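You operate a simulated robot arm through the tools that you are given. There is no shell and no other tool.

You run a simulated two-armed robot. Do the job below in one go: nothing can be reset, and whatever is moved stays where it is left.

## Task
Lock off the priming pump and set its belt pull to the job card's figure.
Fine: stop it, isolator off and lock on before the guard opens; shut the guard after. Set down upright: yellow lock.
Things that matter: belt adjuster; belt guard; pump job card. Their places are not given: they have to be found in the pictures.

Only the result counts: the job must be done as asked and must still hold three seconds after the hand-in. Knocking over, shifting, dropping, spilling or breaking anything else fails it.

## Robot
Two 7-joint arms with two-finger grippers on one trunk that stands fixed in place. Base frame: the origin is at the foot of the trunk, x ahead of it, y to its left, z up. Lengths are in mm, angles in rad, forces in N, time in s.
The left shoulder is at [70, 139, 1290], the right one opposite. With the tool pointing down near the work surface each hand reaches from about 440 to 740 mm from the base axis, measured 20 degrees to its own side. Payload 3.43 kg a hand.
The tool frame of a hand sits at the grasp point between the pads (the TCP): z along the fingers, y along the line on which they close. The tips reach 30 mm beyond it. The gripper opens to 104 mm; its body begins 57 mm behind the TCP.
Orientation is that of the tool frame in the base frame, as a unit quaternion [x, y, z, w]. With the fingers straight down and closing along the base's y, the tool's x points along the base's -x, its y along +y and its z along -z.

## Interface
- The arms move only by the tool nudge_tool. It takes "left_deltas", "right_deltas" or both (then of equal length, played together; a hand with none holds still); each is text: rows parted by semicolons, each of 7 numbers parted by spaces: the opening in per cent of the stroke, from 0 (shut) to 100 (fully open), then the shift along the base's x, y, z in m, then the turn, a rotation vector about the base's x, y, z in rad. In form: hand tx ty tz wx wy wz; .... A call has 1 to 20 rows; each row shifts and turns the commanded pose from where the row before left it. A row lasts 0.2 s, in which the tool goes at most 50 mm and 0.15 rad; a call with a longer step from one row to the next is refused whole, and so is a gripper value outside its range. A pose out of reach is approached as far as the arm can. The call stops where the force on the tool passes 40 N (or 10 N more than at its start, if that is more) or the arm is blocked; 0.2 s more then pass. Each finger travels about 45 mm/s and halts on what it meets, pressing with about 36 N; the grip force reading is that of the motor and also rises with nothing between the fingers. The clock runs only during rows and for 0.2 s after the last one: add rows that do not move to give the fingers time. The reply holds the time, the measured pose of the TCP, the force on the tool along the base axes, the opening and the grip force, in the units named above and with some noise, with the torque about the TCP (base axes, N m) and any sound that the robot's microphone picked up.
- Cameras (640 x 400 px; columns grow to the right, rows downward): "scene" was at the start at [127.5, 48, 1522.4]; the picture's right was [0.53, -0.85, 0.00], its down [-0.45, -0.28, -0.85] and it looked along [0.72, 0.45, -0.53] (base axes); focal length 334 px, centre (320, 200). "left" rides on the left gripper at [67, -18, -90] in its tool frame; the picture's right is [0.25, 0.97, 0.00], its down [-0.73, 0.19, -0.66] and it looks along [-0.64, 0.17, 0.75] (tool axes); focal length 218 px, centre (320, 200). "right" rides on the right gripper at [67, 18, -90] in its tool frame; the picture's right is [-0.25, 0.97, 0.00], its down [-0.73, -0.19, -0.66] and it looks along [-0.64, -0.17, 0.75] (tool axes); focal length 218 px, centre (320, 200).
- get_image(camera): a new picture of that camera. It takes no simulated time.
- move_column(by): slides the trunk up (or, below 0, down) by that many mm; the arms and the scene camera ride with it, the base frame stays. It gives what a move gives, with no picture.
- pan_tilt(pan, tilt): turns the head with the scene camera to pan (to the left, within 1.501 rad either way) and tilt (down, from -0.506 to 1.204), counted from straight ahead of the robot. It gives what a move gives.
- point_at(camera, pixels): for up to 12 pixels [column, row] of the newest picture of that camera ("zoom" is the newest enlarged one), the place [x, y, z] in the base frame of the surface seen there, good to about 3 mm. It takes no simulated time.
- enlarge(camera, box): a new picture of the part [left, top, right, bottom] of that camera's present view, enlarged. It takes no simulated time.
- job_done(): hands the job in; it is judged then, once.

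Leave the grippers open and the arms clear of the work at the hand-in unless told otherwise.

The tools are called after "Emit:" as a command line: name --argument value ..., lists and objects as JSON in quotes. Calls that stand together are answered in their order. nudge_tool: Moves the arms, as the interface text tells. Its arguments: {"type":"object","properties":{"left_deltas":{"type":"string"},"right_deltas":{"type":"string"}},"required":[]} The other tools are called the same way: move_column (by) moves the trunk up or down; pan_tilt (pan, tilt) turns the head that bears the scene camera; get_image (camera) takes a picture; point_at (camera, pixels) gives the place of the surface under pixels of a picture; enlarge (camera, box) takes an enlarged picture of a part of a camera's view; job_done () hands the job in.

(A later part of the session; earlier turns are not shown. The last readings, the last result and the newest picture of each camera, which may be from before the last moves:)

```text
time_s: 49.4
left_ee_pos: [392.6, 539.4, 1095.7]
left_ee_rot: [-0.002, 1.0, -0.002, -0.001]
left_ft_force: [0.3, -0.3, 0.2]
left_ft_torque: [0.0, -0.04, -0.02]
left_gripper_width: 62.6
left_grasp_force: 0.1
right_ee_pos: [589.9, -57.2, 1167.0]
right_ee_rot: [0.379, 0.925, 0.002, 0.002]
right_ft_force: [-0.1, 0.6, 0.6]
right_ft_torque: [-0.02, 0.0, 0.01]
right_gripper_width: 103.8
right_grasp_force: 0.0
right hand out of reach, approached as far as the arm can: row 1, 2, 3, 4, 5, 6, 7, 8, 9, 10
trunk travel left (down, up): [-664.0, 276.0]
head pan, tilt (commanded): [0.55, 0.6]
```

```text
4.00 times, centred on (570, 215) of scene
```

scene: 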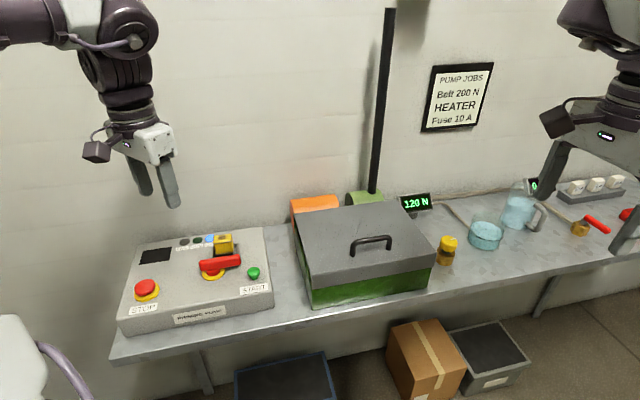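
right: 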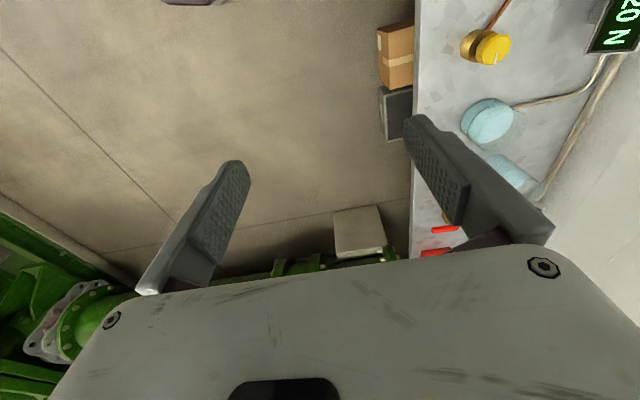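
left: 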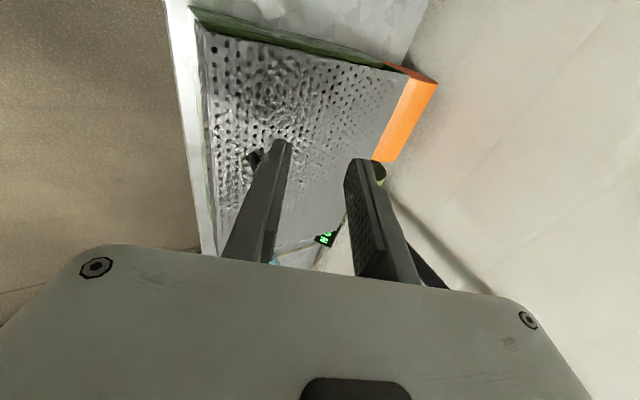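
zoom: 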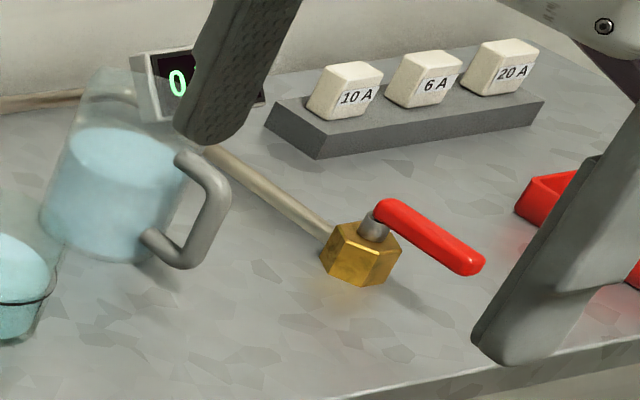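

The knob is a brass body with a copper tube, so what it feeds is unclear until the guard opens. I'll now bring the right hand to the pre-grasp point for the guard handle, tilted 30° toward the wall.

Emit:
nudge_tool --right_deltas "80 0 0.03 -0.04 0 0 -0.01; 60 0 0.032 -0.035 0 0 -0.01; 40 0 0.033 -0.03 0 0 0; 33 0 0.033 -0.02 0 0 0; 33 0 0.033 -0.01 0.0926 -0.0926 0; 33 0 0.033 -0.01 0.0926 -0.0926 0; 33 0 0.032 -0.007 0.0926 -0.0926 0; 33 0.002 0.032 -0.007 0.0926 -0.0926 0; 33 0 0 0 0 0 0"

Emit:
get_image --camera "scene"

Emit:
get_image --camera "right"

```text
time_s: 51.4
left_ee_pos: [393.7, 538.0, 1097.0]
left_ee_rot: [0.001, 1.0, -0.001, -0.001]
left_ft_force: [-0.8, 0.3, 0.4]
left_ft_torque: [0.04, 0.03, 0.02]
left_gripper_width: 62.4
left_grasp_force: 0.1
right_ee_pos: [688.1, 131.5, 1055.1]
right_ee_rot: [0.35, 0.896, 0.249, 0.113]
right_ft_force: [0.5, 0.1, -0.6]
right_ft_torque: [0.0, 0.01, -0.03]
right_gripper_width: 34.2
right_grasp_force: 0.0
right hand out of reach, approached as far as the arm can: row 1, 2, 3, 4, 5, 6, 7, 8
trunk travel left (down, up): [-664.0, 276.0]
head pan, tilt (commanded): [0.55, 0.6]
```

```text
taken
```

scene: 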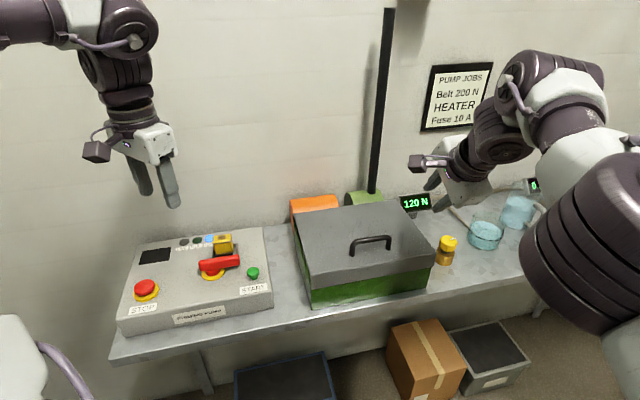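

```text
taken
```

right: 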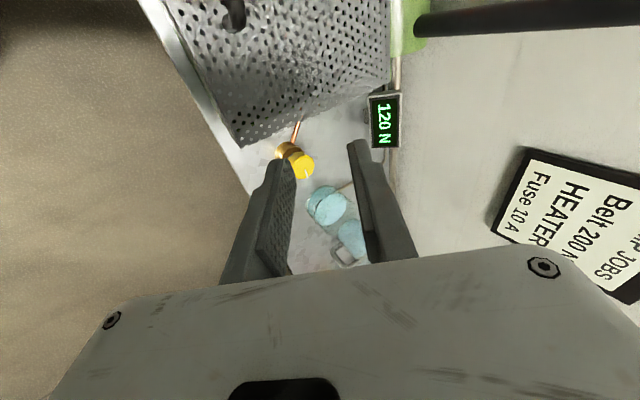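

The right arm stops short too with the wrist turned that way: (688, 131, 1055). New plan: the left hand lifts the handle with the tool straight down, a pose it could reach. The right hand, in its natural forward-pointing pose, then helps from underneath. First I'll back the right hand off and straighten it.

Emit:
nudge_tool --right_deltas "33 -0.02 -0.03 0.01 -0.0926 0.0926 0; 33 -0.02 -0.03 0.01 -0.0926 0.0926 0; 33 -0.02 -0.03 0 -0.0926 0.0926 0; 33 -0.02 -0.03 0 -0.0926 0.0926 0; 33 -0.02 -0.02 0 0 0 0.14; 33 -0.02 -0.02 0 0 0 0.14; 33 -0.02 -0.02 0 0 0 0.14; 33 -0.02 0 0 0 0 0.14; 33 -0.02 0 0 0 0 0.14; 33 -0.02 0 0 0 0 0.14; 33 0 0 0 0 0 0.14; 33 0 0 0 0 0 0.14; 33 0 0 0 0 0 0.14; 33 0 0 0 0 0 0.14; 33 0 0 0 0 0 0.14; 33 0 0 0 0 0 0"

Emit:
get_image --camera "scene"

```text
time_s: 54.8
left_ee_pos: [393.7, 539.1, 1097.1]
left_ee_rot: [0.0, 1.0, -0.001, -0.001]
left_ft_force: [-0.4, -0.8, -1.0]
left_ft_torque: [0.0, -0.01, 0.01]
left_gripper_width: 62.6
left_grasp_force: 0.1
right_ee_pos: [504.4, -45.6, 1078.1]
right_ee_rot: [-0.389, 0.921, 0.016, -0.002]
right_ft_force: [-0.4, -0.5, -0.1]
right_ft_torque: [0.01, 0.01, -0.01]
right_gripper_width: 34.2
right_grasp_force: 0.2
right hand out of reach, approached as far as the arm can: row 3, 5
trunk travel left (down, up): [-664.0, 276.0]
head pan, tilt (commanded): [0.55, 0.6]
```

```text
taken
```

scene: 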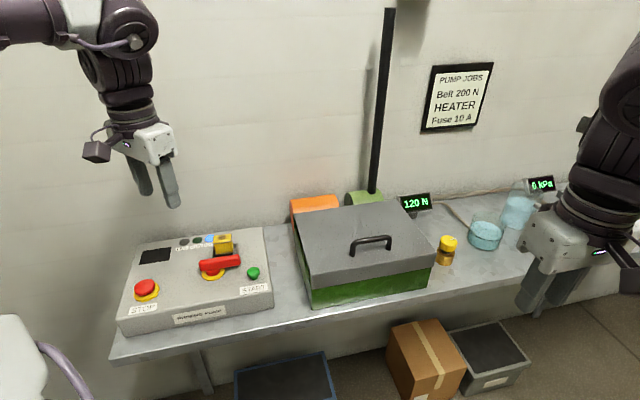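

The right hand is clear and upright. Now the left hand goes over the guard handle, tool straight down, yawed to close across the bar, at z≈1000.

Emit:
nudge_tool --left_deltas "60 0.01 -0.02 -0.03 0 0 -0.087; 50 0.027 -0.036 -0.02 0 0 -0.087; 40 0.027 -0.036 -0.01 0 0 -0.087; 33 0.027 -0.036 -0.01 0 0 -0.087; 33 0.027 -0.036 -0.01 0 0 -0.087; 33 0.027 -0.036 -0.005 0 0 -0.087; 33 0.027 -0.036 -0.005 0 0 -0.087; 33 0.027 -0.036 -0.005 0 0 -0.087; 33 0.026 -0.041 -0.002 0 0 -0.089; 33 0 0 0 0 0 0"

Emit:
get_image --camera "left"

Emit:
get_image --camera "scene"

```text
time_s: 57.0
left_ee_pos: [560.0, 262.8, 1000.8]
left_ee_rot: [0.383, 0.924, -0.001, -0.001]
left_ft_force: [-0.4, 0.3, 0.1]
left_ft_torque: [-0.02, -0.02, 0.0]
left_gripper_width: 34.3
left_grasp_force: 0.2
left hand out of reach, approached as far as the arm can: row 8, 9
right_ee_pos: [504.2, -44.3, 1077.3]
right_ee_rot: [-0.389, 0.921, 0.017, -0.003]
right_ft_force: [-0.4, -0.2, 0.5]
right_ft_torque: [0.01, 0.01, 0.06]
right_gripper_width: 34.1
right_grasp_force: 0.0
trunk travel left (down, up): [-664.0, 276.0]
head pan, tilt (commanded): [0.55, 0.6]
```

```text
taken
```

left: 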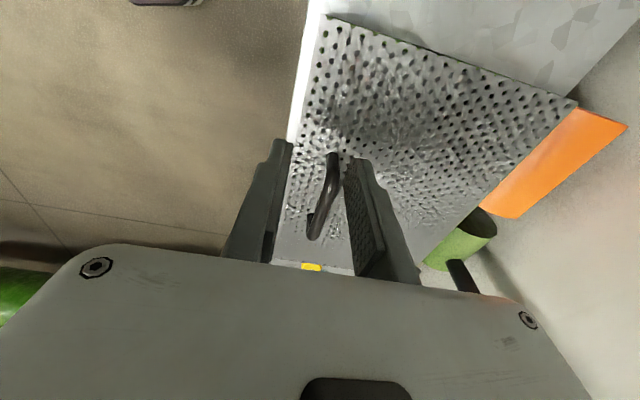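

```text
taken
```

scene: 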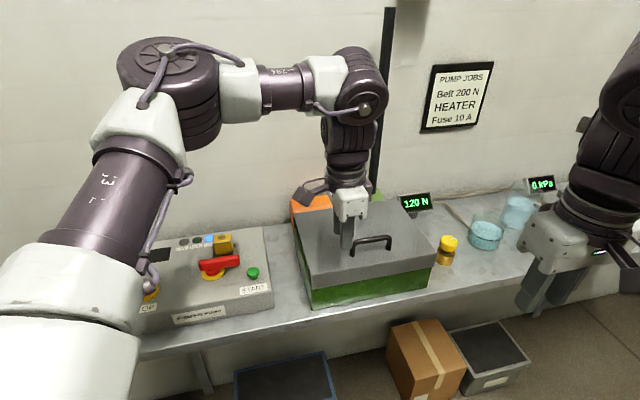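

The left wrist reaches its limit at (560, 263), with the fingers closing across the bar. A better grip: yaw back to +45° and pinch the handle's two legs from outside along the bench. That lets the lid pivot freely between the pads; the handle is about 90 mm wide and the gripper opens to 104. I'll turn back to +45°, open fully and move over the handle.

Emit:
nudge_tool --left_deltas "60 0 0 0.005 0 0 0.143; 80 0 0 0.005 0 0 0.143; 100 0.005 -0.003 0.005 0 0 0.143; 100 0.005 -0.003 0.005 0 0 0.143; 100 0.005 -0.003 0 0 0 0.143; 100 0.005 -0.003 0 0 0 0.143; 100 0.006 -0.004 0 0 0 0.143; 100 0.006 -0.004 0 0 0 0.143; 100 0.006 -0.004 0 0 0 0.143; 100 0.006 -0.004 0 0 0 0.143; 100 0.006 -0.004 0 0 0 0.143; 100 0.008 -0.005 0 0 0 0; 100 0 0 0 0 0 0"

Emit:
get_image --camera "left"

Emit:
get_image --camera "scene"

```text
time_s: 59.8
left_ee_pos: [579.2, 297.4, 1004.5]
left_ee_rot: [-0.383, 0.924, -0.003, 0.0]
left_ft_force: [-0.1, -0.6, 0.4]
left_ft_torque: [0.02, -0.02, 0.01]
left_gripper_width: 103.8
left_grasp_force: 0.0
left hand out of reach, approached as far as the arm can: row 3, 4, 5, 6, 7, 8, 9, 10, 11, 12
right_ee_pos: [503.1, -45.4, 1077.6]
right_ee_rot: [-0.388, 0.921, 0.015, -0.003]
right_ft_force: [0.0, -0.1, 0.0]
right_ft_torque: [0.0, 0.01, 0.01]
right_gripper_width: 33.9
right_grasp_force: 0.0
trunk travel left (down, up): [-664.0, 276.0]
head pan, tilt (commanded): [0.55, 0.6]
```

```text
taken
```

left: 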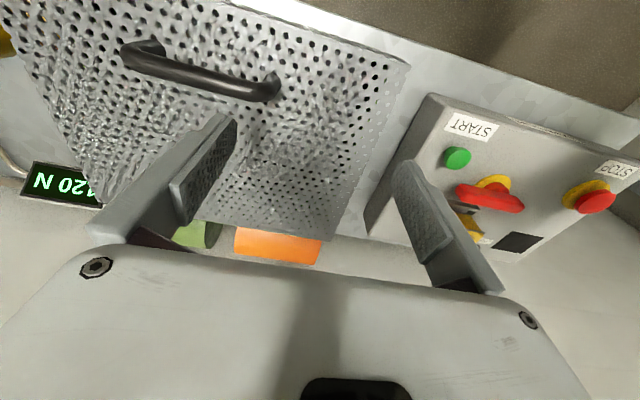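

```text
taken
```

scene: 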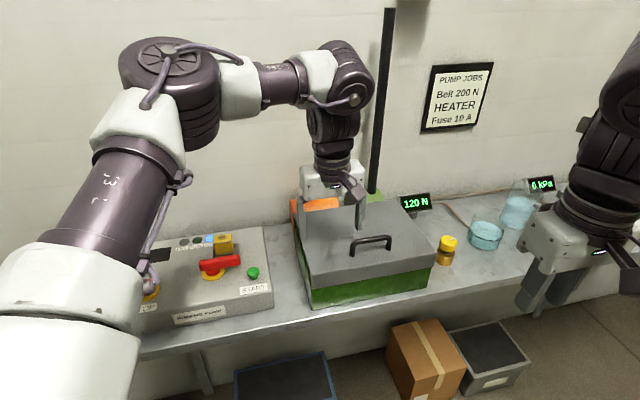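

It's still short at (579, 297). The limit seems to come from the wrist bend with the trunk this low, so I'll raise the trunk 120 mm and try again toward the handle.

Emit:
move_column --by 120

Emit:
nudge_tool --left_deltas "100 0.005 -0.01 -0.02 0 0 0; 100 0.005 -0.01 -0.02 0 0 0; 100 0.005 -0.01 -0.02 0 0 0; 100 0.006 -0.011 -0.02 0 0 0; 100 0.006 -0.01 -0.02 0 0 0; 100 0.006 -0.01 -0.02 0 0 0; 100 0.006 -0.01 0 0 0 0; 100 0 0 0 0 0 0"

Emit:
get_image --camera "left"

Emit:
get_image --camera "scene"

```text
time_s: 61.3
left_ee_pos: [577.6, 297.6, 1123.3]
left_ee_rot: [-0.382, 0.924, -0.004, 0.0]
left_ft_force: [-0.1, 0.1, 0.9]
left_ft_torque: [-0.01, 0.01, 0.02]
left_gripper_width: 103.9
left_grasp_force: 0.1
right_ee_pos: [503.8, -45.1, 1197.6]
right_ee_rot: [-0.388, 0.921, 0.016, -0.002]
right_ft_force: [-0.6, -0.4, -0.1]
right_ft_torque: [0.0, -0.01, -0.03]
right_gripper_width: 34.3
right_grasp_force: 0.3
trunk travel left (down, up): [-784.0, 156.0]
head pan, tilt (commanded): [0.55, 0.6]
```

```text
time_s: 63.1
left_ee_pos: [586.9, 328.0, 1077.1]
left_ee_rot: [-0.381, 0.924, -0.004, 0.001]
left_ft_force: [-0.8, 0.7, -0.1]
left_ft_torque: [-0.02, 0.02, 0.01]
left_gripper_width: 104.3
left_grasp_force: 0.1
left hand out of reach, approached as far as the arm can: row 1, 2, 3, 4, 5, 6, 7
right_ee_pos: [503.2, -46.4, 1197.8]
right_ee_rot: [-0.389, 0.921, 0.016, -0.002]
right_ft_force: [-0.1, -1.1, -1.1]
right_ft_torque: [0.0, 0.01, -0.04]
right_gripper_width: 34.4
right_grasp_force: 0.1
trunk travel left (down, up): [-784.0, 156.0]
head pan, tilt (commanded): [0.55, 0.6]
```

```text
taken
```

left: 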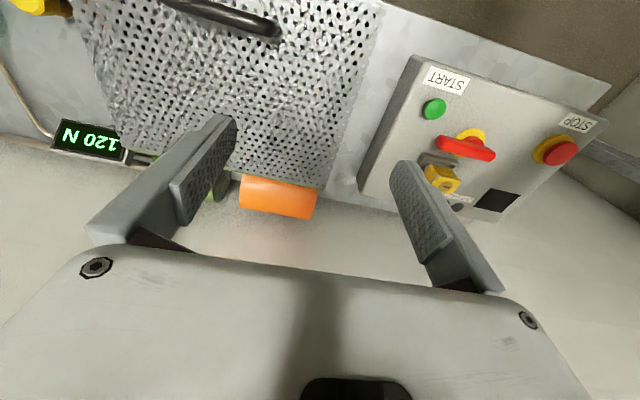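

```text
taken
```

scene: 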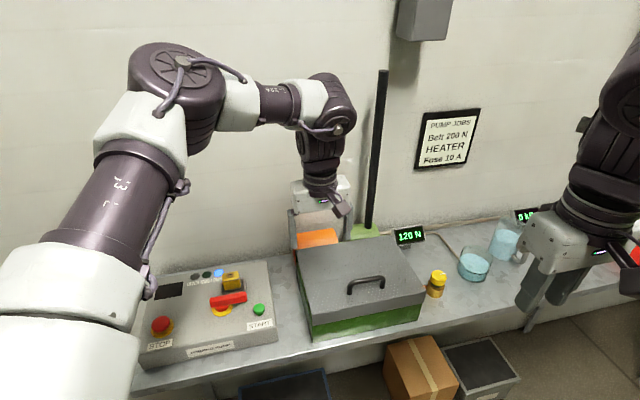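

The arm slides along a limit. I'll fold the left arm in closer first at a bearing near the handle, (450, 210, 1000), and then extend outward from there.

Emit:
nudge_tool --left_deltas "100 -0.03 -0.01 0.0 0 0 0; 100 -0.03 -0.015 0 0 0 0; 100 -0.03 -0.02 0 0 0 0; 100 -0.03 -0.02 0 0 0 0; 100 -0.02 -0.03 -0.02 0 0 0; 100 0 -0.03 -0.02 0 0 0; 100 0 0 -0.02 0 0 0; 100 0 0 -0.02 0 0 0; 100 0 0 0 0 0 0"

Emit:
get_image --camera "scene"

```text
time_s: 65.1
left_ee_pos: [578.5, 339.0, 1065.2]
left_ee_rot: [-0.38, 0.925, -0.004, -0.001]
left_ft_force: [0.8, -0.1, 0.2]
left_ft_torque: [-0.01, 0.03, 0.0]
left_gripper_width: 104.0
left_grasp_force: 0.1
left hand out of reach, approached as far as the arm can: row 1, 2, 3, 4, 5, 6, 7, 8
right_ee_pos: [503.6, -46.2, 1197.6]
right_ee_rot: [-0.388, 0.921, 0.016, -0.003]
right_ft_force: [1.1, 0.1, -0.3]
right_ft_torque: [0.0, 0.02, 0.0]
right_gripper_width: 34.2
right_grasp_force: 0.1
trunk travel left (down, up): [-784.0, 156.0]
head pan, tilt (commanded): [0.55, 0.6]
```

```text
taken
```

scene: 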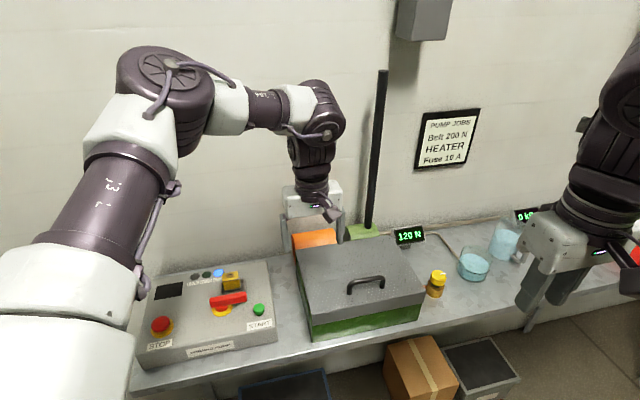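

It's stuck against a joint limit in this direction. I'll back out toward the left with yaw returning to 0, then look at the arm's posture.

Emit:
nudge_tool --left_deltas "60 -0.02 0.03 0 0 0 -0.13; 60 -0.03 0.03 0 0 0 -0.13; 60 -0.03 0.03 0 0 0 -0.13; 60 -0.03 0.03 0 0 0 -0.13; 60 -0.03 0.02 0 0 0 -0.13; 60 -0.03 0 0 0 0 -0.13; 60 -0.03 0 0 0 0 0; 60 0 0 0 0 0 0"

Emit:
get_image --camera "scene"

```text
time_s: 66.9
left_ee_pos: [376.3, 483.8, 1065.9]
left_ee_rot: [-0.001, 1.0, -0.003, -0.002]
left_ft_force: [0.1, -0.2, -0.5]
left_ft_torque: [0.02, 0.04, 0.02]
left_gripper_width: 62.6
left_grasp_force: 0.2
right_ee_pos: [502.6, -46.0, 1196.7]
right_ee_rot: [-0.389, 0.921, 0.016, -0.004]
right_ft_force: [-0.5, -0.4, 0.6]
right_ft_torque: [0.01, -0.03, -0.03]
right_gripper_width: 34.6
right_grasp_force: 0.0
trunk travel left (down, up): [-784.0, 156.0]
head pan, tilt (commanded): [0.55, 0.6]
```

```text
taken
```

scene: 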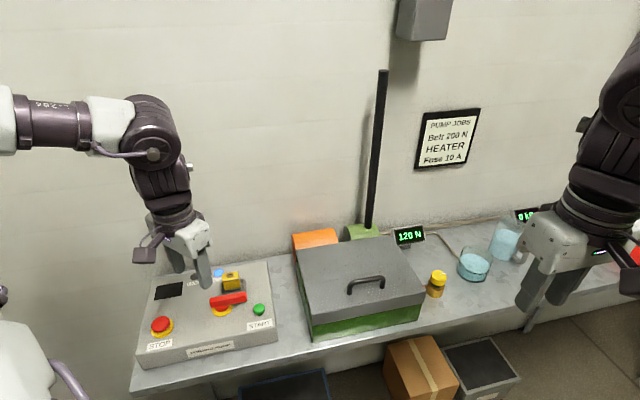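

Free again at (376, 484, 1066). With yaw 0 I'll swing inward at small radius and watch for limit flags.

Emit:
nudge_tool --left_deltas "60 0.005 -0.035 -0.01 0 0 0; 60 0.01 -0.035 -0.01 0 0 0; 60 0.01 -0.035 -0.01 0 0 0; 60 0.015 -0.035 -0.01 0 0 0; 60 0.015 -0.035 -0.01 0 0 0; 60 0.015 -0.035 -0.01 0 0 0; 60 0 0 0 0 0 0"

Emit:
get_image --camera "scene"

```text
time_s: 68.5
left_ee_pos: [445.6, 272.0, 1006.5]
left_ee_rot: [-0.002, 1.0, -0.003, -0.001]
left_ft_force: [0.0, 1.0, -0.1]
left_ft_torque: [-0.06, -0.02, -0.03]
left_gripper_width: 62.3
left_grasp_force: 0.2
right_ee_pos: [502.6, -44.6, 1198.2]
right_ee_rot: [-0.388, 0.922, 0.015, -0.003]
right_ft_force: [-0.1, 0.5, 0.5]
right_ft_torque: [-0.02, -0.05, 0.03]
right_gripper_width: 34.3
right_grasp_force: 0.1
trunk travel left (down, up): [-784.0, 156.0]
head pan, tilt (commanded): [0.55, 0.6]
```

```text
taken
```

scene: 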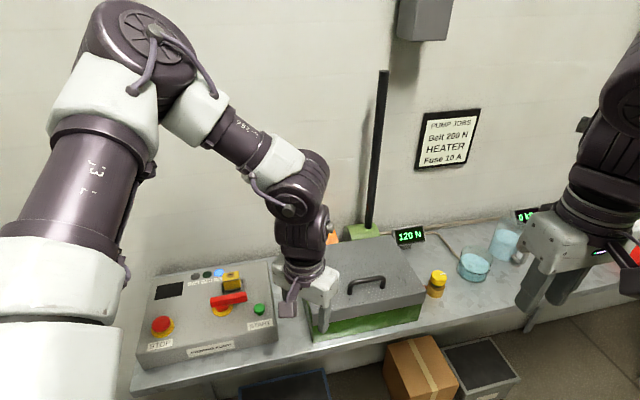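

No limit flags this time. I'll continue to (525, 195, 1000) and then outward toward the handle with yaw 0.

Emit:
nudge_tool --left_deltas "60 0.02 -0.02 0 0 0 0; 60 0.02 -0.02 0 0 0 0; 60 0.02 -0.02 0 0 0 0; 60 0.02 -0.016 0 0 0 0; 60 0.023 0.007 0 0 0 0; 60 0.023 0.008 0 0 0 0; 60 0.023 0.008 0 0 0 0; 60 0.023 0.008 0 0 0 0; 60 0 0 0 0 0 0"

Emit:
get_image --camera "scene"

Emit:
get_image --camera "left"

```text
time_s: 70.5
left_ee_pos: [558.1, 284.1, 1045.1]
left_ee_rot: [-0.003, 1.0, -0.002, 0.001]
left_ft_force: [0.1, 0.2, 1.1]
left_ft_torque: [-0.01, 0.0, 0.0]
left_gripper_width: 62.4
left_grasp_force: 0.1
left hand out of reach, approached as far as the arm can: row 3, 4, 5, 6, 7, 8
right_ee_pos: [502.8, -45.3, 1198.1]
right_ee_rot: [-0.388, 0.922, 0.016, -0.003]
right_ft_force: [0.7, -0.5, 0.7]
right_ft_torque: [-0.01, -0.02, -0.01]
right_gripper_width: 34.3
right_grasp_force: 0.1
trunk travel left (down, up): [-784.0, 156.0]
head pan, tilt (commanded): [0.55, 0.6]
```

```text
taken
```

scene: 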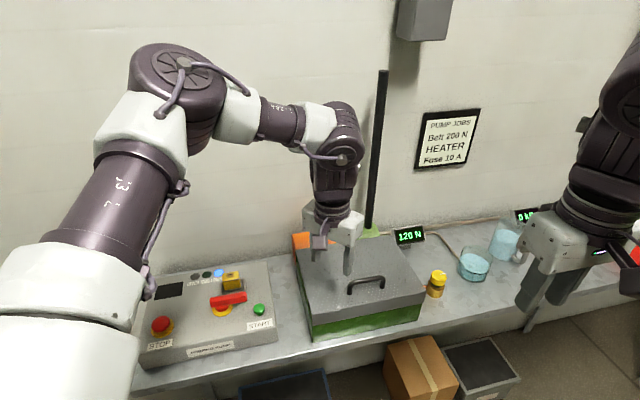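

```text
taken
```

left: 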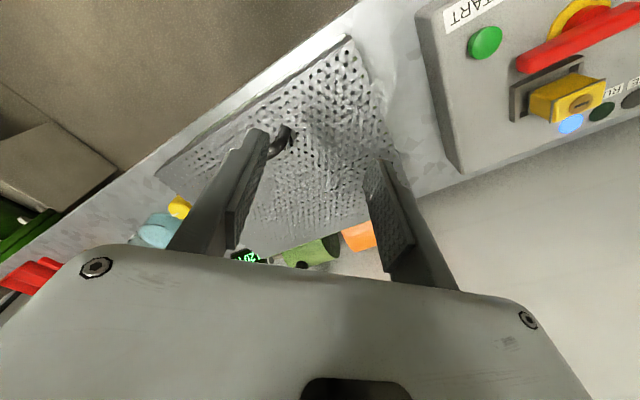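

The left arm keeps stopping near bearing 25°. The right arm earlier reached further inward, so I'll withdraw the left hand toward the panel and try the right hand toward the handle with yaw +45°, legs-outside pinch.

Emit:
nudge_tool --left_deltas "60 -0.03 0.03 0.005 0 0 0; 60 -0.03 0.03 0.005 0 0 0; 60 -0.03 0.03 0.005 0 0 0; 60 -0.03 0.03 0.005 0 0 0; 60 -0.03 0.03 0 0 0 0; 60 -0.02 0.03 0 0 0 0; 60 0 0.03 0 0 0 0; 60 0 0.03 0 0 0 0" --right_deltas "100 0 0 -0.03 0 0 0; 100 0 0 -0.03 0 0 0; 100 0.005 0.02 -0.03 0 0 0; 100 0.005 0.03 -0.03 0 0 0; 100 0.01 0.03 -0.02 0 0 0; 100 0.01 0.03 -0.02 0 0 0; 100 0.01 0.03 -0.02 0 0 0; 100 0.01 0.03 0 0 0 0"

Emit:
get_image --camera "scene"

Emit:
get_image --camera "right"

```text
time_s: 72.3
left_ee_pos: [387.3, 526.9, 1061.3]
left_ee_rot: [-0.003, 1.0, -0.006, -0.001]
left_ft_force: [-0.4, 0.6, -0.1]
left_ft_torque: [-0.04, -0.04, -0.02]
left_gripper_width: 62.2
left_grasp_force: 0.0
right_ee_pos: [557.1, 135.1, 1023.0]
right_ee_rot: [-0.388, 0.921, 0.02, 0.018]
right_ft_force: [0.1, 1.3, 0.3]
right_ft_torque: [-0.03, -0.04, -0.01]
right_gripper_width: 104.0
right_grasp_force: 0.1
right hand out of reach, approached as far as the arm can: row 8
trunk travel left (down, up): [-784.0, 156.0]
head pan, tilt (commanded): [0.55, 0.6]
```

```text
taken
```

scene: 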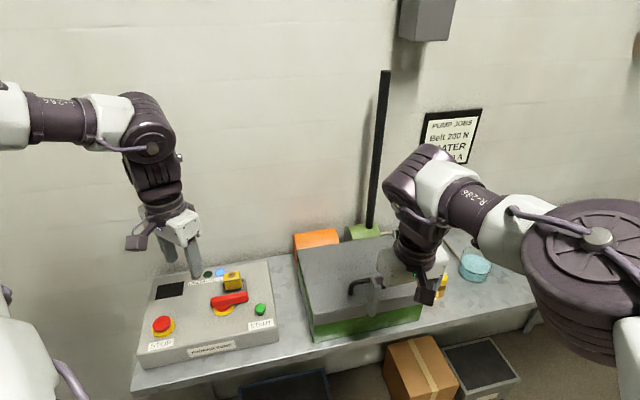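

```text
taken
```

right: 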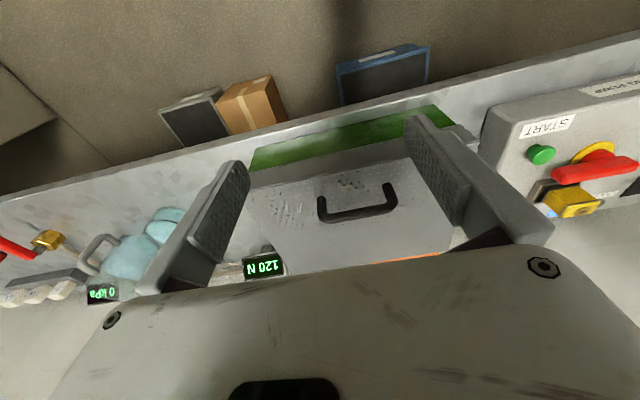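

The right arm reaches (557, 135, 1023) easily, with the handle visible between its fingers. I'll tilt it 45° toward the wall while moving to a pre-grasp point 75 mm back from the bar.

Emit:
nudge_tool --right_deltas "100 0.003 0.006 0 0.0926 -0.0926 0; 100 0.003 0.008 0 0.0926 -0.0926 0; 100 0.004 0.01 -0.005 0.0926 -0.0926 0; 100 0.004 0.01 -0.005 0.0926 -0.0926 0; 100 0.005 0.01 -0.005 0.0926 -0.0926 0; 100 0.0045 0.01 -0.005 0.0926 -0.0926 0; 100 0 0 0 0 0 0"

Emit:
get_image --camera "scene"

Emit:
get_image --camera "right"

```text
time_s: 73.9
left_ee_pos: [390.1, 523.1, 1062.6]
left_ee_rot: [-0.002, 1.0, -0.004, -0.001]
left_ft_force: [0.0, -0.2, 0.6]
left_ft_torque: [-0.03, -0.02, 0.01]
left_gripper_width: 62.4
left_grasp_force: 0.1
right_ee_pos: [576.9, 178.4, 997.7]
right_ee_rot: [-0.364, 0.847, 0.159, 0.353]
right_ft_force: [-1.2, -0.6, -0.8]
right_ft_torque: [0.01, -0.01, 0.01]
right_gripper_width: 104.0
right_grasp_force: 0.0
trunk travel left (down, up): [-784.0, 156.0]
head pan, tilt (commanded): [0.55, 0.6]
```

```text
taken
```

scene: 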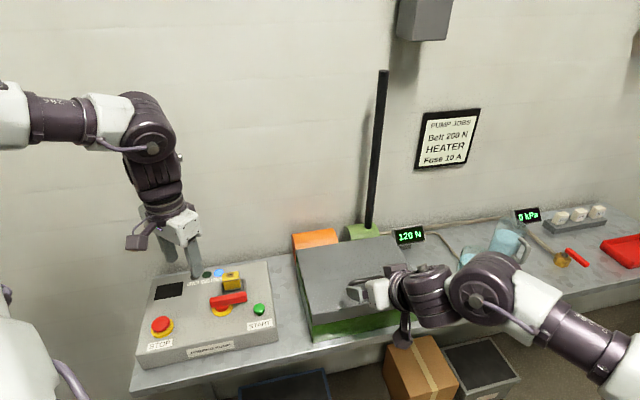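

```text
taken
```

right: 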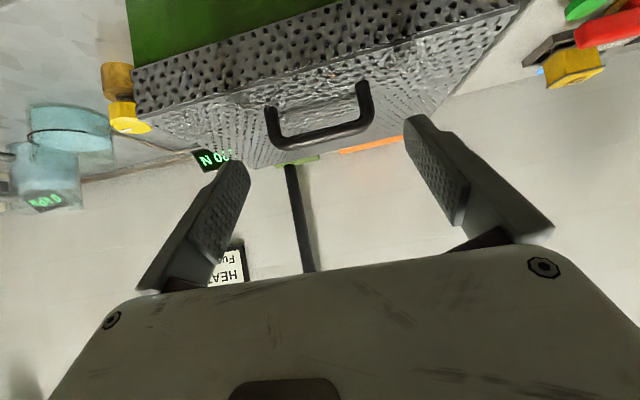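

The right hand is well placed, and the handle appears centred between the fingers at about (319, 125). I'll zoom to check the centring before advancing, since clearance is about 7 mm per side.

Emit:
enlarge --camera "right" --box '[240, 60, 400, 160]'

Emit:
point_at --camera "zoom" --pixels '[[100, 200], [125, 325], [330, 305], [500, 245], [515, 140], [300, 318]]'

```text
4.00 times, centred on (320, 110) of right
```

zoom: 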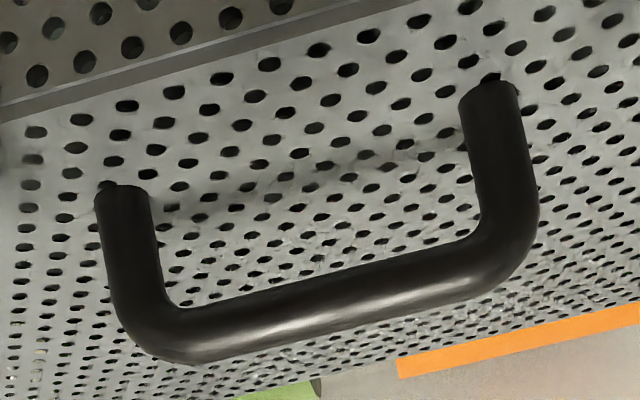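

```text
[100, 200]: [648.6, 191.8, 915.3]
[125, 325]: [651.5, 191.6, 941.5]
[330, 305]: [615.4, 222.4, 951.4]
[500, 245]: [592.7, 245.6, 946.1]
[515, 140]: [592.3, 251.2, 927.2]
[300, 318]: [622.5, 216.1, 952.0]
```

The handle is centred to about 1 mm. I'll advance about 73 mm along the tool axis so the fingers straddle the legs, and then look.

Emit:
nudge_tool --right_deltas "100 0.0093 0.0101 -0.012 0 0 0; 100 0.0093 0.0101 -0.012 0 0 0; 100 0.0093 0.0101 -0.012 0 0 0; 100 0.0093 0.0101 -0.012 0 0 0; 100 0 0 0 0 0 0"

Emit:
get_image --camera "right"

Emit:
enlarge --camera "scene" --box '[280, 200, 460, 350]'

```text
time_s: 75.1
left_ee_pos: [389.0, 523.5, 1062.9]
left_ee_rot: [-0.002, 1.0, -0.004, -0.001]
left_ft_force: [1.2, -0.3, 0.7]
left_ft_torque: [0.0, -0.01, -0.01]
left_gripper_width: 62.3
left_grasp_force: 0.0
right_ee_pos: [614.9, 218.8, 949.7]
right_ee_rot: [-0.364, 0.847, 0.161, 0.352]
right_ft_force: [0.0, 1.2, 0.1]
right_ft_torque: [-0.05, 0.03, 0.0]
right_gripper_width: 104.0
right_grasp_force: 0.0
trunk travel left (down, up): [-784.0, 156.0]
head pan, tilt (commanded): [0.55, 0.6]
```

```text
taken
```

right: 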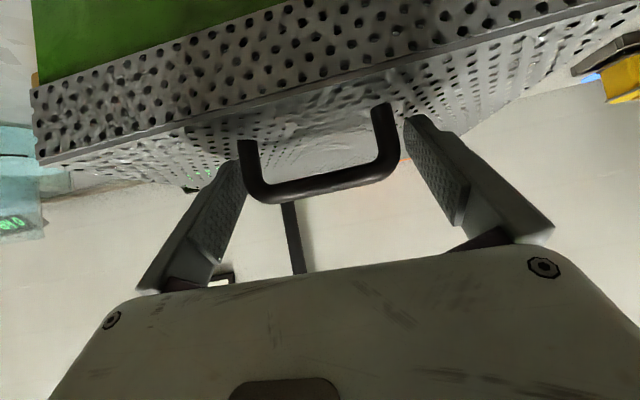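

```text
2.67 times, centred on (370, 275) of scene
```

zoom: 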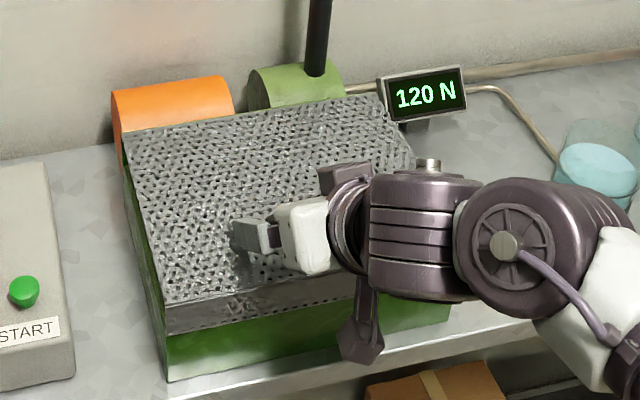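

The fingers straddle the handle with the bar at the TCP. I'll close onto the two legs.

Emit:
nudge_tool --right_deltas "85 0 0 0 0 0 0; 70 0 0 0 0 0 0; 50 0 0 0 0 0 0; 30 0 0 0 0 0 0; 0 0 0 0 0 0 0"

Emit:
get_image --camera "right"

```text
time_s: 76.3
left_ee_pos: [389.3, 521.7, 1063.3]
left_ee_rot: [-0.002, 1.0, -0.004, -0.001]
left_ft_force: [-0.3, 0.7, -0.1]
left_ft_torque: [0.02, -0.04, -0.02]
left_gripper_width: 62.3
left_grasp_force: 0.1
right_ee_pos: [614.9, 218.6, 949.2]
right_ee_rot: [-0.364, 0.848, 0.159, 0.352]
right_ft_force: [0.3, -0.2, -0.6]
right_ft_torque: [-0.39, -0.4, -0.06]
right_gripper_width: 91.5
right_grasp_force: 45.2
trunk travel left (down, up): [-784.0, 156.0]
head pan, tilt (commanded): [0.55, 0.6]
```

```text
taken
```

right: 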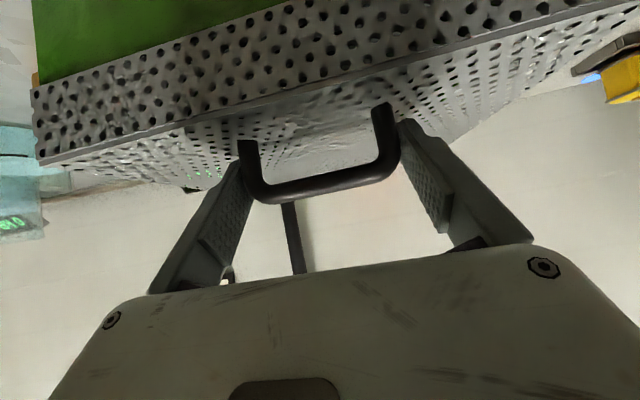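

The grip is firm at 91.5 mm. I'll start lifting the lid on an arc about its back edge, first about 10°, and check that it follows.

Emit:
nudge_tool --right_deltas "0 0.0015 0.0015 0.0075 0 0 0; 0 0.0015 0.0015 0.0075 0 0 0; 0 0.002 0.002 0.0073 0 0 0; 0 0.002 0.002 0.0073 0 0 0; 0 0 0 0 0 0 0"

Emit:
get_image --camera "scene"

Emit:
get_image --camera "right"

```text
time_s: 77.5
left_ee_pos: [389.1, 521.9, 1063.1]
left_ee_rot: [-0.003, 1.0, -0.003, -0.002]
left_ft_force: [-0.7, 0.4, -0.9]
left_ft_torque: [-0.01, -0.02, -0.02]
left_gripper_width: 62.1
left_grasp_force: 0.1
right_ee_pos: [621.2, 225.4, 978.7]
right_ee_rot: [-0.364, 0.848, 0.159, 0.352]
right_ft_force: [-3.8, -8.8, -5.6]
right_ft_torque: [-1.28, 0.77, -0.05]
right_gripper_width: 91.4
right_grasp_force: 45.0
trunk travel left (down, up): [-784.0, 156.0]
head pan, tilt (commanded): [0.55, 0.6]
```

```text
taken
```

scene: 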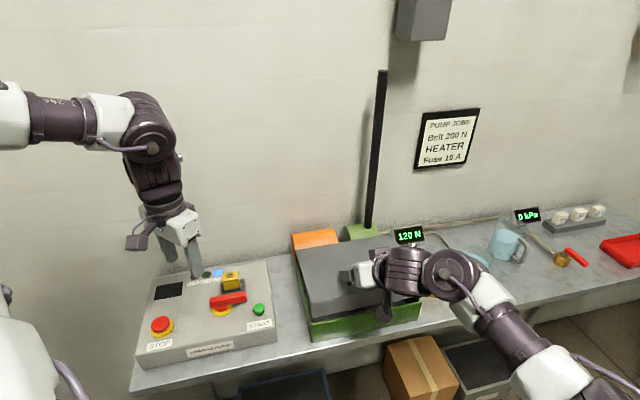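

```text
taken
```

right: 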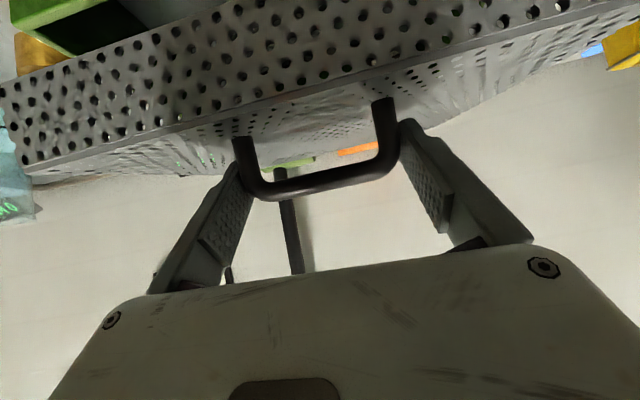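

The lid is rising on a rear hinge; I can see into the box at upper left of the wrist view. I'll continue the arc to about 25°.

Emit:
nudge_tool --right_deltas "0 0.0018 0.0018 0.007 0 0 0; 0 0.0022 0.0022 0.007 0 0 0; 0 0.0026 0.0026 0.0067 0 0 0; 0 0.0027 0.0027 0.0067 0 0 0; 0 0.0031 0.0031 0.0063 0 0 0; 0 0.0032 0.0032 0.0063 0 0 0; 0 0 0 0 0 0 0"

Emit:
get_image --camera "scene"

Emit:
get_image --camera "right"

```text
time_s: 79.1
left_ee_pos: [388.7, 522.8, 1063.1]
left_ee_rot: [-0.002, 1.0, -0.002, 0.0]
left_ft_force: [0.5, 0.6, -0.1]
left_ft_torque: [-0.02, 0.02, -0.01]
left_gripper_width: 62.7
left_grasp_force: 0.1
right_ee_pos: [637.5, 240.3, 1018.8]
right_ee_rot: [-0.364, 0.847, 0.16, 0.352]
right_ft_force: [-3.5, -8.7, -4.9]
right_ft_torque: [-0.86, 1.14, 0.11]
right_gripper_width: 91.6
right_grasp_force: 44.7
trunk travel left (down, up): [-784.0, 156.0]
head pan, tilt (commanded): [0.55, 0.6]
```

```text
taken
```

scene: 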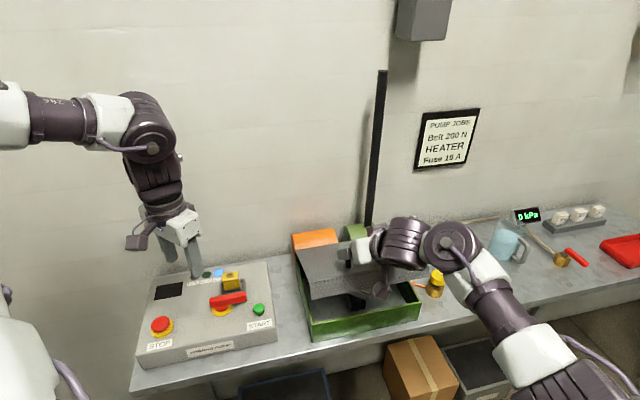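

```text
taken
```

right: 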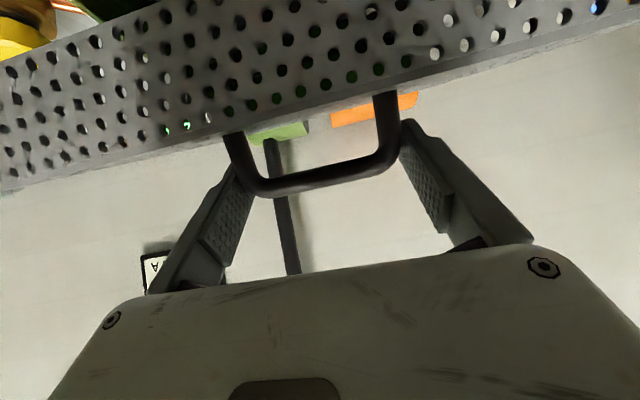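

The lid is at about 25°. I'll zoom in to see what's inside the box so far.

Emit:
enlarge --camera "scene" --box '[285, 220, 435, 345]'

```text
3.20 times, centred on (360, 282) of scene
```

zoom: 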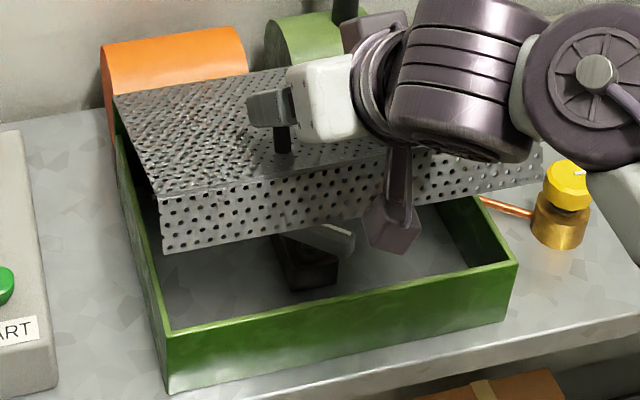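

Inside there's a dark base with something on it. I'll keep opening to about 45°.

Emit:
nudge_tool --right_deltas "0 0.0035 0.0035 0.0059 0 0 0; 0 0.0036 0.0036 0.0059 0 0 0; 0 0.0039 0.0039 0.0054 0 0 0; 0 0.004 0.004 0.0054 0 0 0; 0 0.0043 0.0043 0.0049 0 0 0; 0 0.0043 0.0043 0.0049 0 0 0; 0 0.0045 0.0045 0.0043 0 0 0; 0 0.0045 0.0045 0.0043 0 0 0; 0 0 0 0 0 0 0"

Emit:
get_image --camera "scene"

Emit:
enlarge --camera "scene" --box '[285, 200, 435, 345]'

```text
time_s: 81.1
left_ee_pos: [389.3, 520.8, 1063.7]
left_ee_rot: [-0.002, 1.0, -0.003, -0.002]
left_ft_force: [0.7, -0.7, 0.3]
left_ft_torque: [-0.02, 0.0, -0.01]
left_gripper_width: 62.4
left_grasp_force: 0.0
right_ee_pos: [666.1, 270.7, 1060.3]
right_ee_rot: [-0.365, 0.846, 0.161, 0.355]
right_ft_force: [1.1, -9.5, 0.0]
right_ft_torque: [-1.08, 0.02, -0.13]
right_gripper_width: 91.3
right_grasp_force: 45.0
right hand out of reach, approached as far as the arm can: row 8
trunk travel left (down, up): [-784.0, 156.0]
head pan, tilt (commanded): [0.55, 0.6]
```

```text
taken
```

scene: 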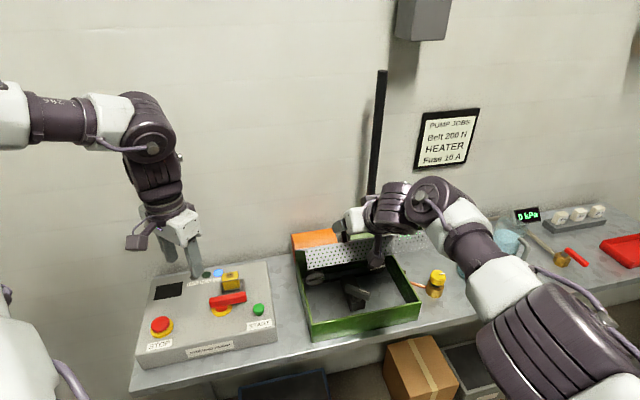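

```text
2.76 times, centred on (360, 272) of scene
```

zoom: 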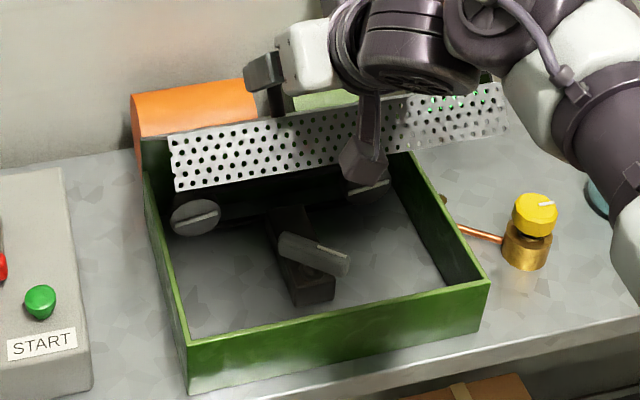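

Now I see the belt drive: two pulleys at the back and, in the middle, a black block carrying a grey T-bar at zoom (315, 255), likely the belt adjuster. I'll measure these points.

Emit:
point_at --camera "zoom" --pixels '[[290, 245], [318, 255], [340, 265], [310, 290], [300, 215], [195, 215], [365, 187], [230, 300], [190, 345], [485, 285], [420, 150], [160, 150]]'

Emit:
enlarge --camera "scene" --box '[325, 250, 405, 320]'

Emit:
get_image --camera "right"

```text
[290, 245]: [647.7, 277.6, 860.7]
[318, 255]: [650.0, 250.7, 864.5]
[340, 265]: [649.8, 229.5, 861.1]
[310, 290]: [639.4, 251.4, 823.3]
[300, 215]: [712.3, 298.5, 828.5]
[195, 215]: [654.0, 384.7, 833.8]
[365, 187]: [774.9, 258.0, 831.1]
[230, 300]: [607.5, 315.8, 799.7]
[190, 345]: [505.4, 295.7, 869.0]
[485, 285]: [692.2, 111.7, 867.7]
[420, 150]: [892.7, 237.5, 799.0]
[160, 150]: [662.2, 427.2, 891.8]
```

```text
5.71 times, centred on (365, 285) of scene
```

zoom: 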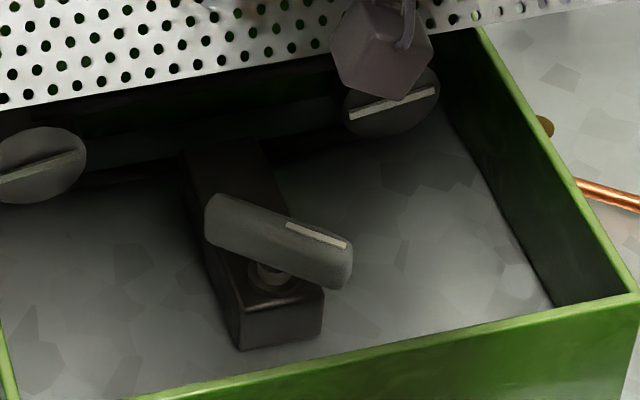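

```text
taken
```

right: 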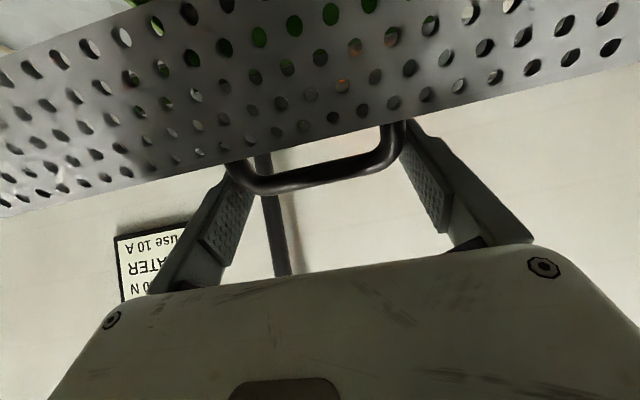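

The lid is held at about 45°, which is the right arm's limit here. The adjuster is the grey T-bar at about (649, 253), top z≈864. I'll bring the left hand in from the left side pointing along the bench, slide its closed fingers under the lid's left edge, and push the lid fully open. First I'll turn and tilt the left hand above the panel.

Emit:
nudge_tool --left_deltas "0 0 0 0 0 0 -0.131; 0 0 0 0 0 0 -0.131; 0 0 0 0 0 0 -0.131; 0 0 0 0 0 0 -0.131; 0 0 0 0 0 0 -0.131; 0 0 0 0 0 0 -0.131; 0 0 0 0 -0.0926 -0.0926 0; 0 0 0 0 -0.0926 -0.0926 0; 0 0 0 0 -0.0926 -0.0926 0; 0 0 0 0 -0.0926 -0.0926 0; 0 0 0 0 -0.0926 -0.0926 0; 0 0 0 0 -0.0926 -0.0926 0; 0 0 0 0 -0.0926 -0.0926 0; 0 0 0 0 -0.0926 -0.0926 0; 0 0 0 0 0 0 0"

Emit:
get_image --camera "scene"

Emit:
get_image --camera "left"

```text
time_s: 84.3
left_ee_pos: [388.1, 522.6, 1065.4]
left_ee_rot: [0.332, 0.8, -0.194, 0.46]
left_ft_force: [-1.2, -0.5, -0.3]
left_ft_torque: [-0.01, -0.01, 0.01]
left_gripper_width: 0.2
left_grasp_force: 34.5
right_ee_pos: [666.6, 269.9, 1060.3]
right_ee_rot: [-0.364, 0.846, 0.161, 0.354]
right_ft_force: [7.5, -9.0, 4.9]
right_ft_torque: [0.88, 0.15, -0.55]
right_gripper_width: 91.4
right_grasp_force: 45.1
trunk travel left (down, up): [-784.0, 156.0]
head pan, tilt (commanded): [0.55, 0.6]
```

```text
taken
```

scene: 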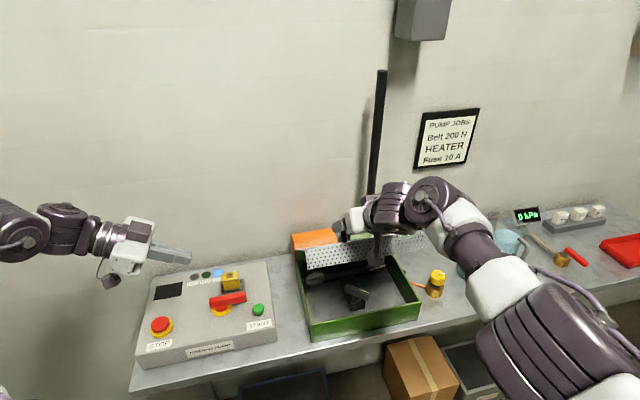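

```text
taken
```

left: 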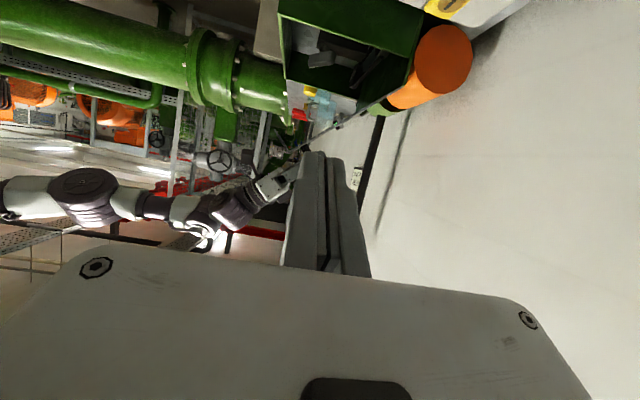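

The left hand now points along the bench without reach trouble. I'll tilt it a bit more toward level and move to just left of the lid's edge, below the lid's slope.

Emit:
nudge_tool --left_deltas "0 0.019 -0.0176 -0.0125 -0.0825 -0.0825 0; 0 0.019 -0.0176 -0.0125 -0.0825 -0.0825 0; 0 0.019 -0.0176 -0.0125 -0.0825 -0.0825 0; 0 0.019 -0.0176 -0.0125 0 0 0; 0 0.019 -0.0176 -0.0125 0 0 0; 0 0.019 -0.0176 -0.0125 0 0 0; 0 0 0 0 0 0 0"

Emit:
get_image --camera "scene"

Emit:
enlarge --camera "scene" --box '[200, 190, 440, 345]'

Emit:
get_image --camera "left"

```text
time_s: 85.9
left_ee_pos: [501.6, 414.6, 990.3]
left_ee_rot: [0.293, 0.708, -0.248, 0.593]
left_ft_force: [-0.3, 0.8, -0.1]
left_ft_torque: [-0.02, -0.05, 0.0]
left_gripper_width: 0.0
left_grasp_force: 34.8
right_ee_pos: [666.0, 270.4, 1059.7]
right_ee_rot: [-0.364, 0.847, 0.161, 0.354]
right_ft_force: [8.1, -8.8, 4.7]
right_ft_torque: [0.45, -0.35, -0.42]
right_gripper_width: 91.3
right_grasp_force: 44.9
trunk travel left (down, up): [-784.0, 156.0]
head pan, tilt (commanded): [0.55, 0.6]
```

```text
taken
```

scene: 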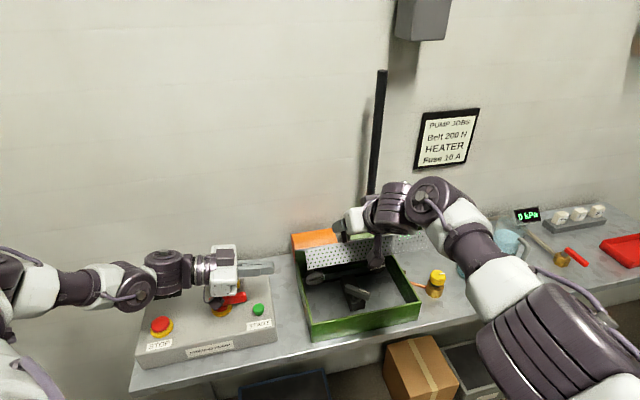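

```text
2.58 times, centred on (320, 268) of scene
```

zoom: 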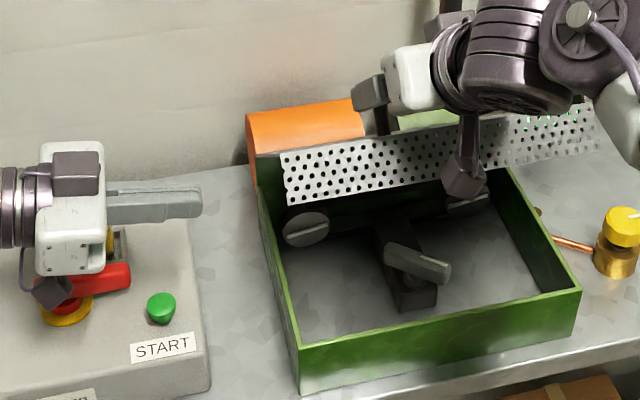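

```text
taken
```

left: 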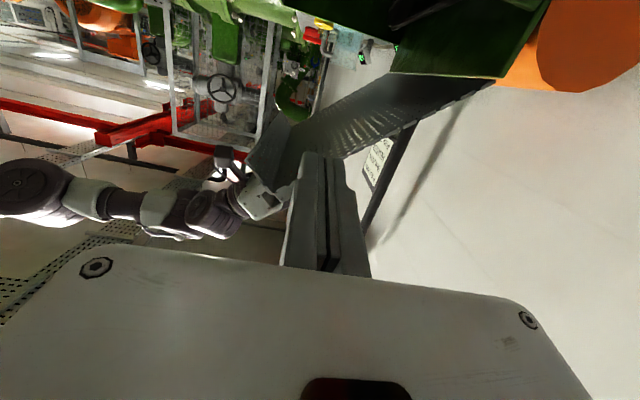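

I'll zoom the left wrist view to see the lid's side profile relative to the finger line.

Emit:
enlarge --camera "left" --box '[230, 50, 510, 225]'

Emit:
point_at --camera "zoom" --pixels '[[590, 85], [500, 130], [400, 180], [300, 220], [250, 235], [150, 160], [130, 140], [100, 215], [50, 240], [40, 290], [330, 130], [400, 60]]'

```text
2.29 times, centred on (370, 138) of left
```

zoom: 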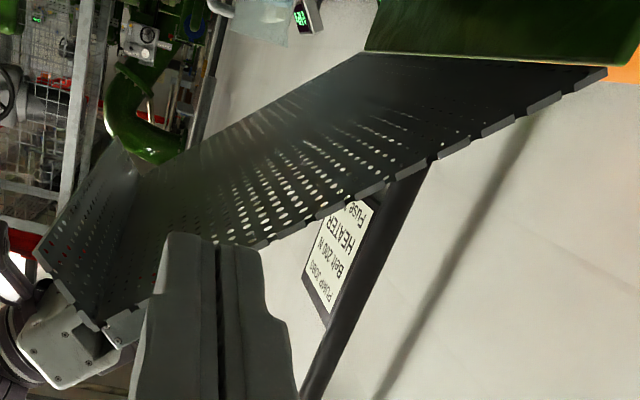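

```text
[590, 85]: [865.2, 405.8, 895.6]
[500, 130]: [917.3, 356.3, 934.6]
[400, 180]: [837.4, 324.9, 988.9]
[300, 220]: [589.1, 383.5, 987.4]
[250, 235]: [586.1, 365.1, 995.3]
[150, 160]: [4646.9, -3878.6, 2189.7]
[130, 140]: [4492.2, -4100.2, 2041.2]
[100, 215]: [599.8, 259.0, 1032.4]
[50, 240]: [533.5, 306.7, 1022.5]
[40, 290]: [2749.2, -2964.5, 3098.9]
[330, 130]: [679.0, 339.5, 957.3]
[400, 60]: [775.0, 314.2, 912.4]
```

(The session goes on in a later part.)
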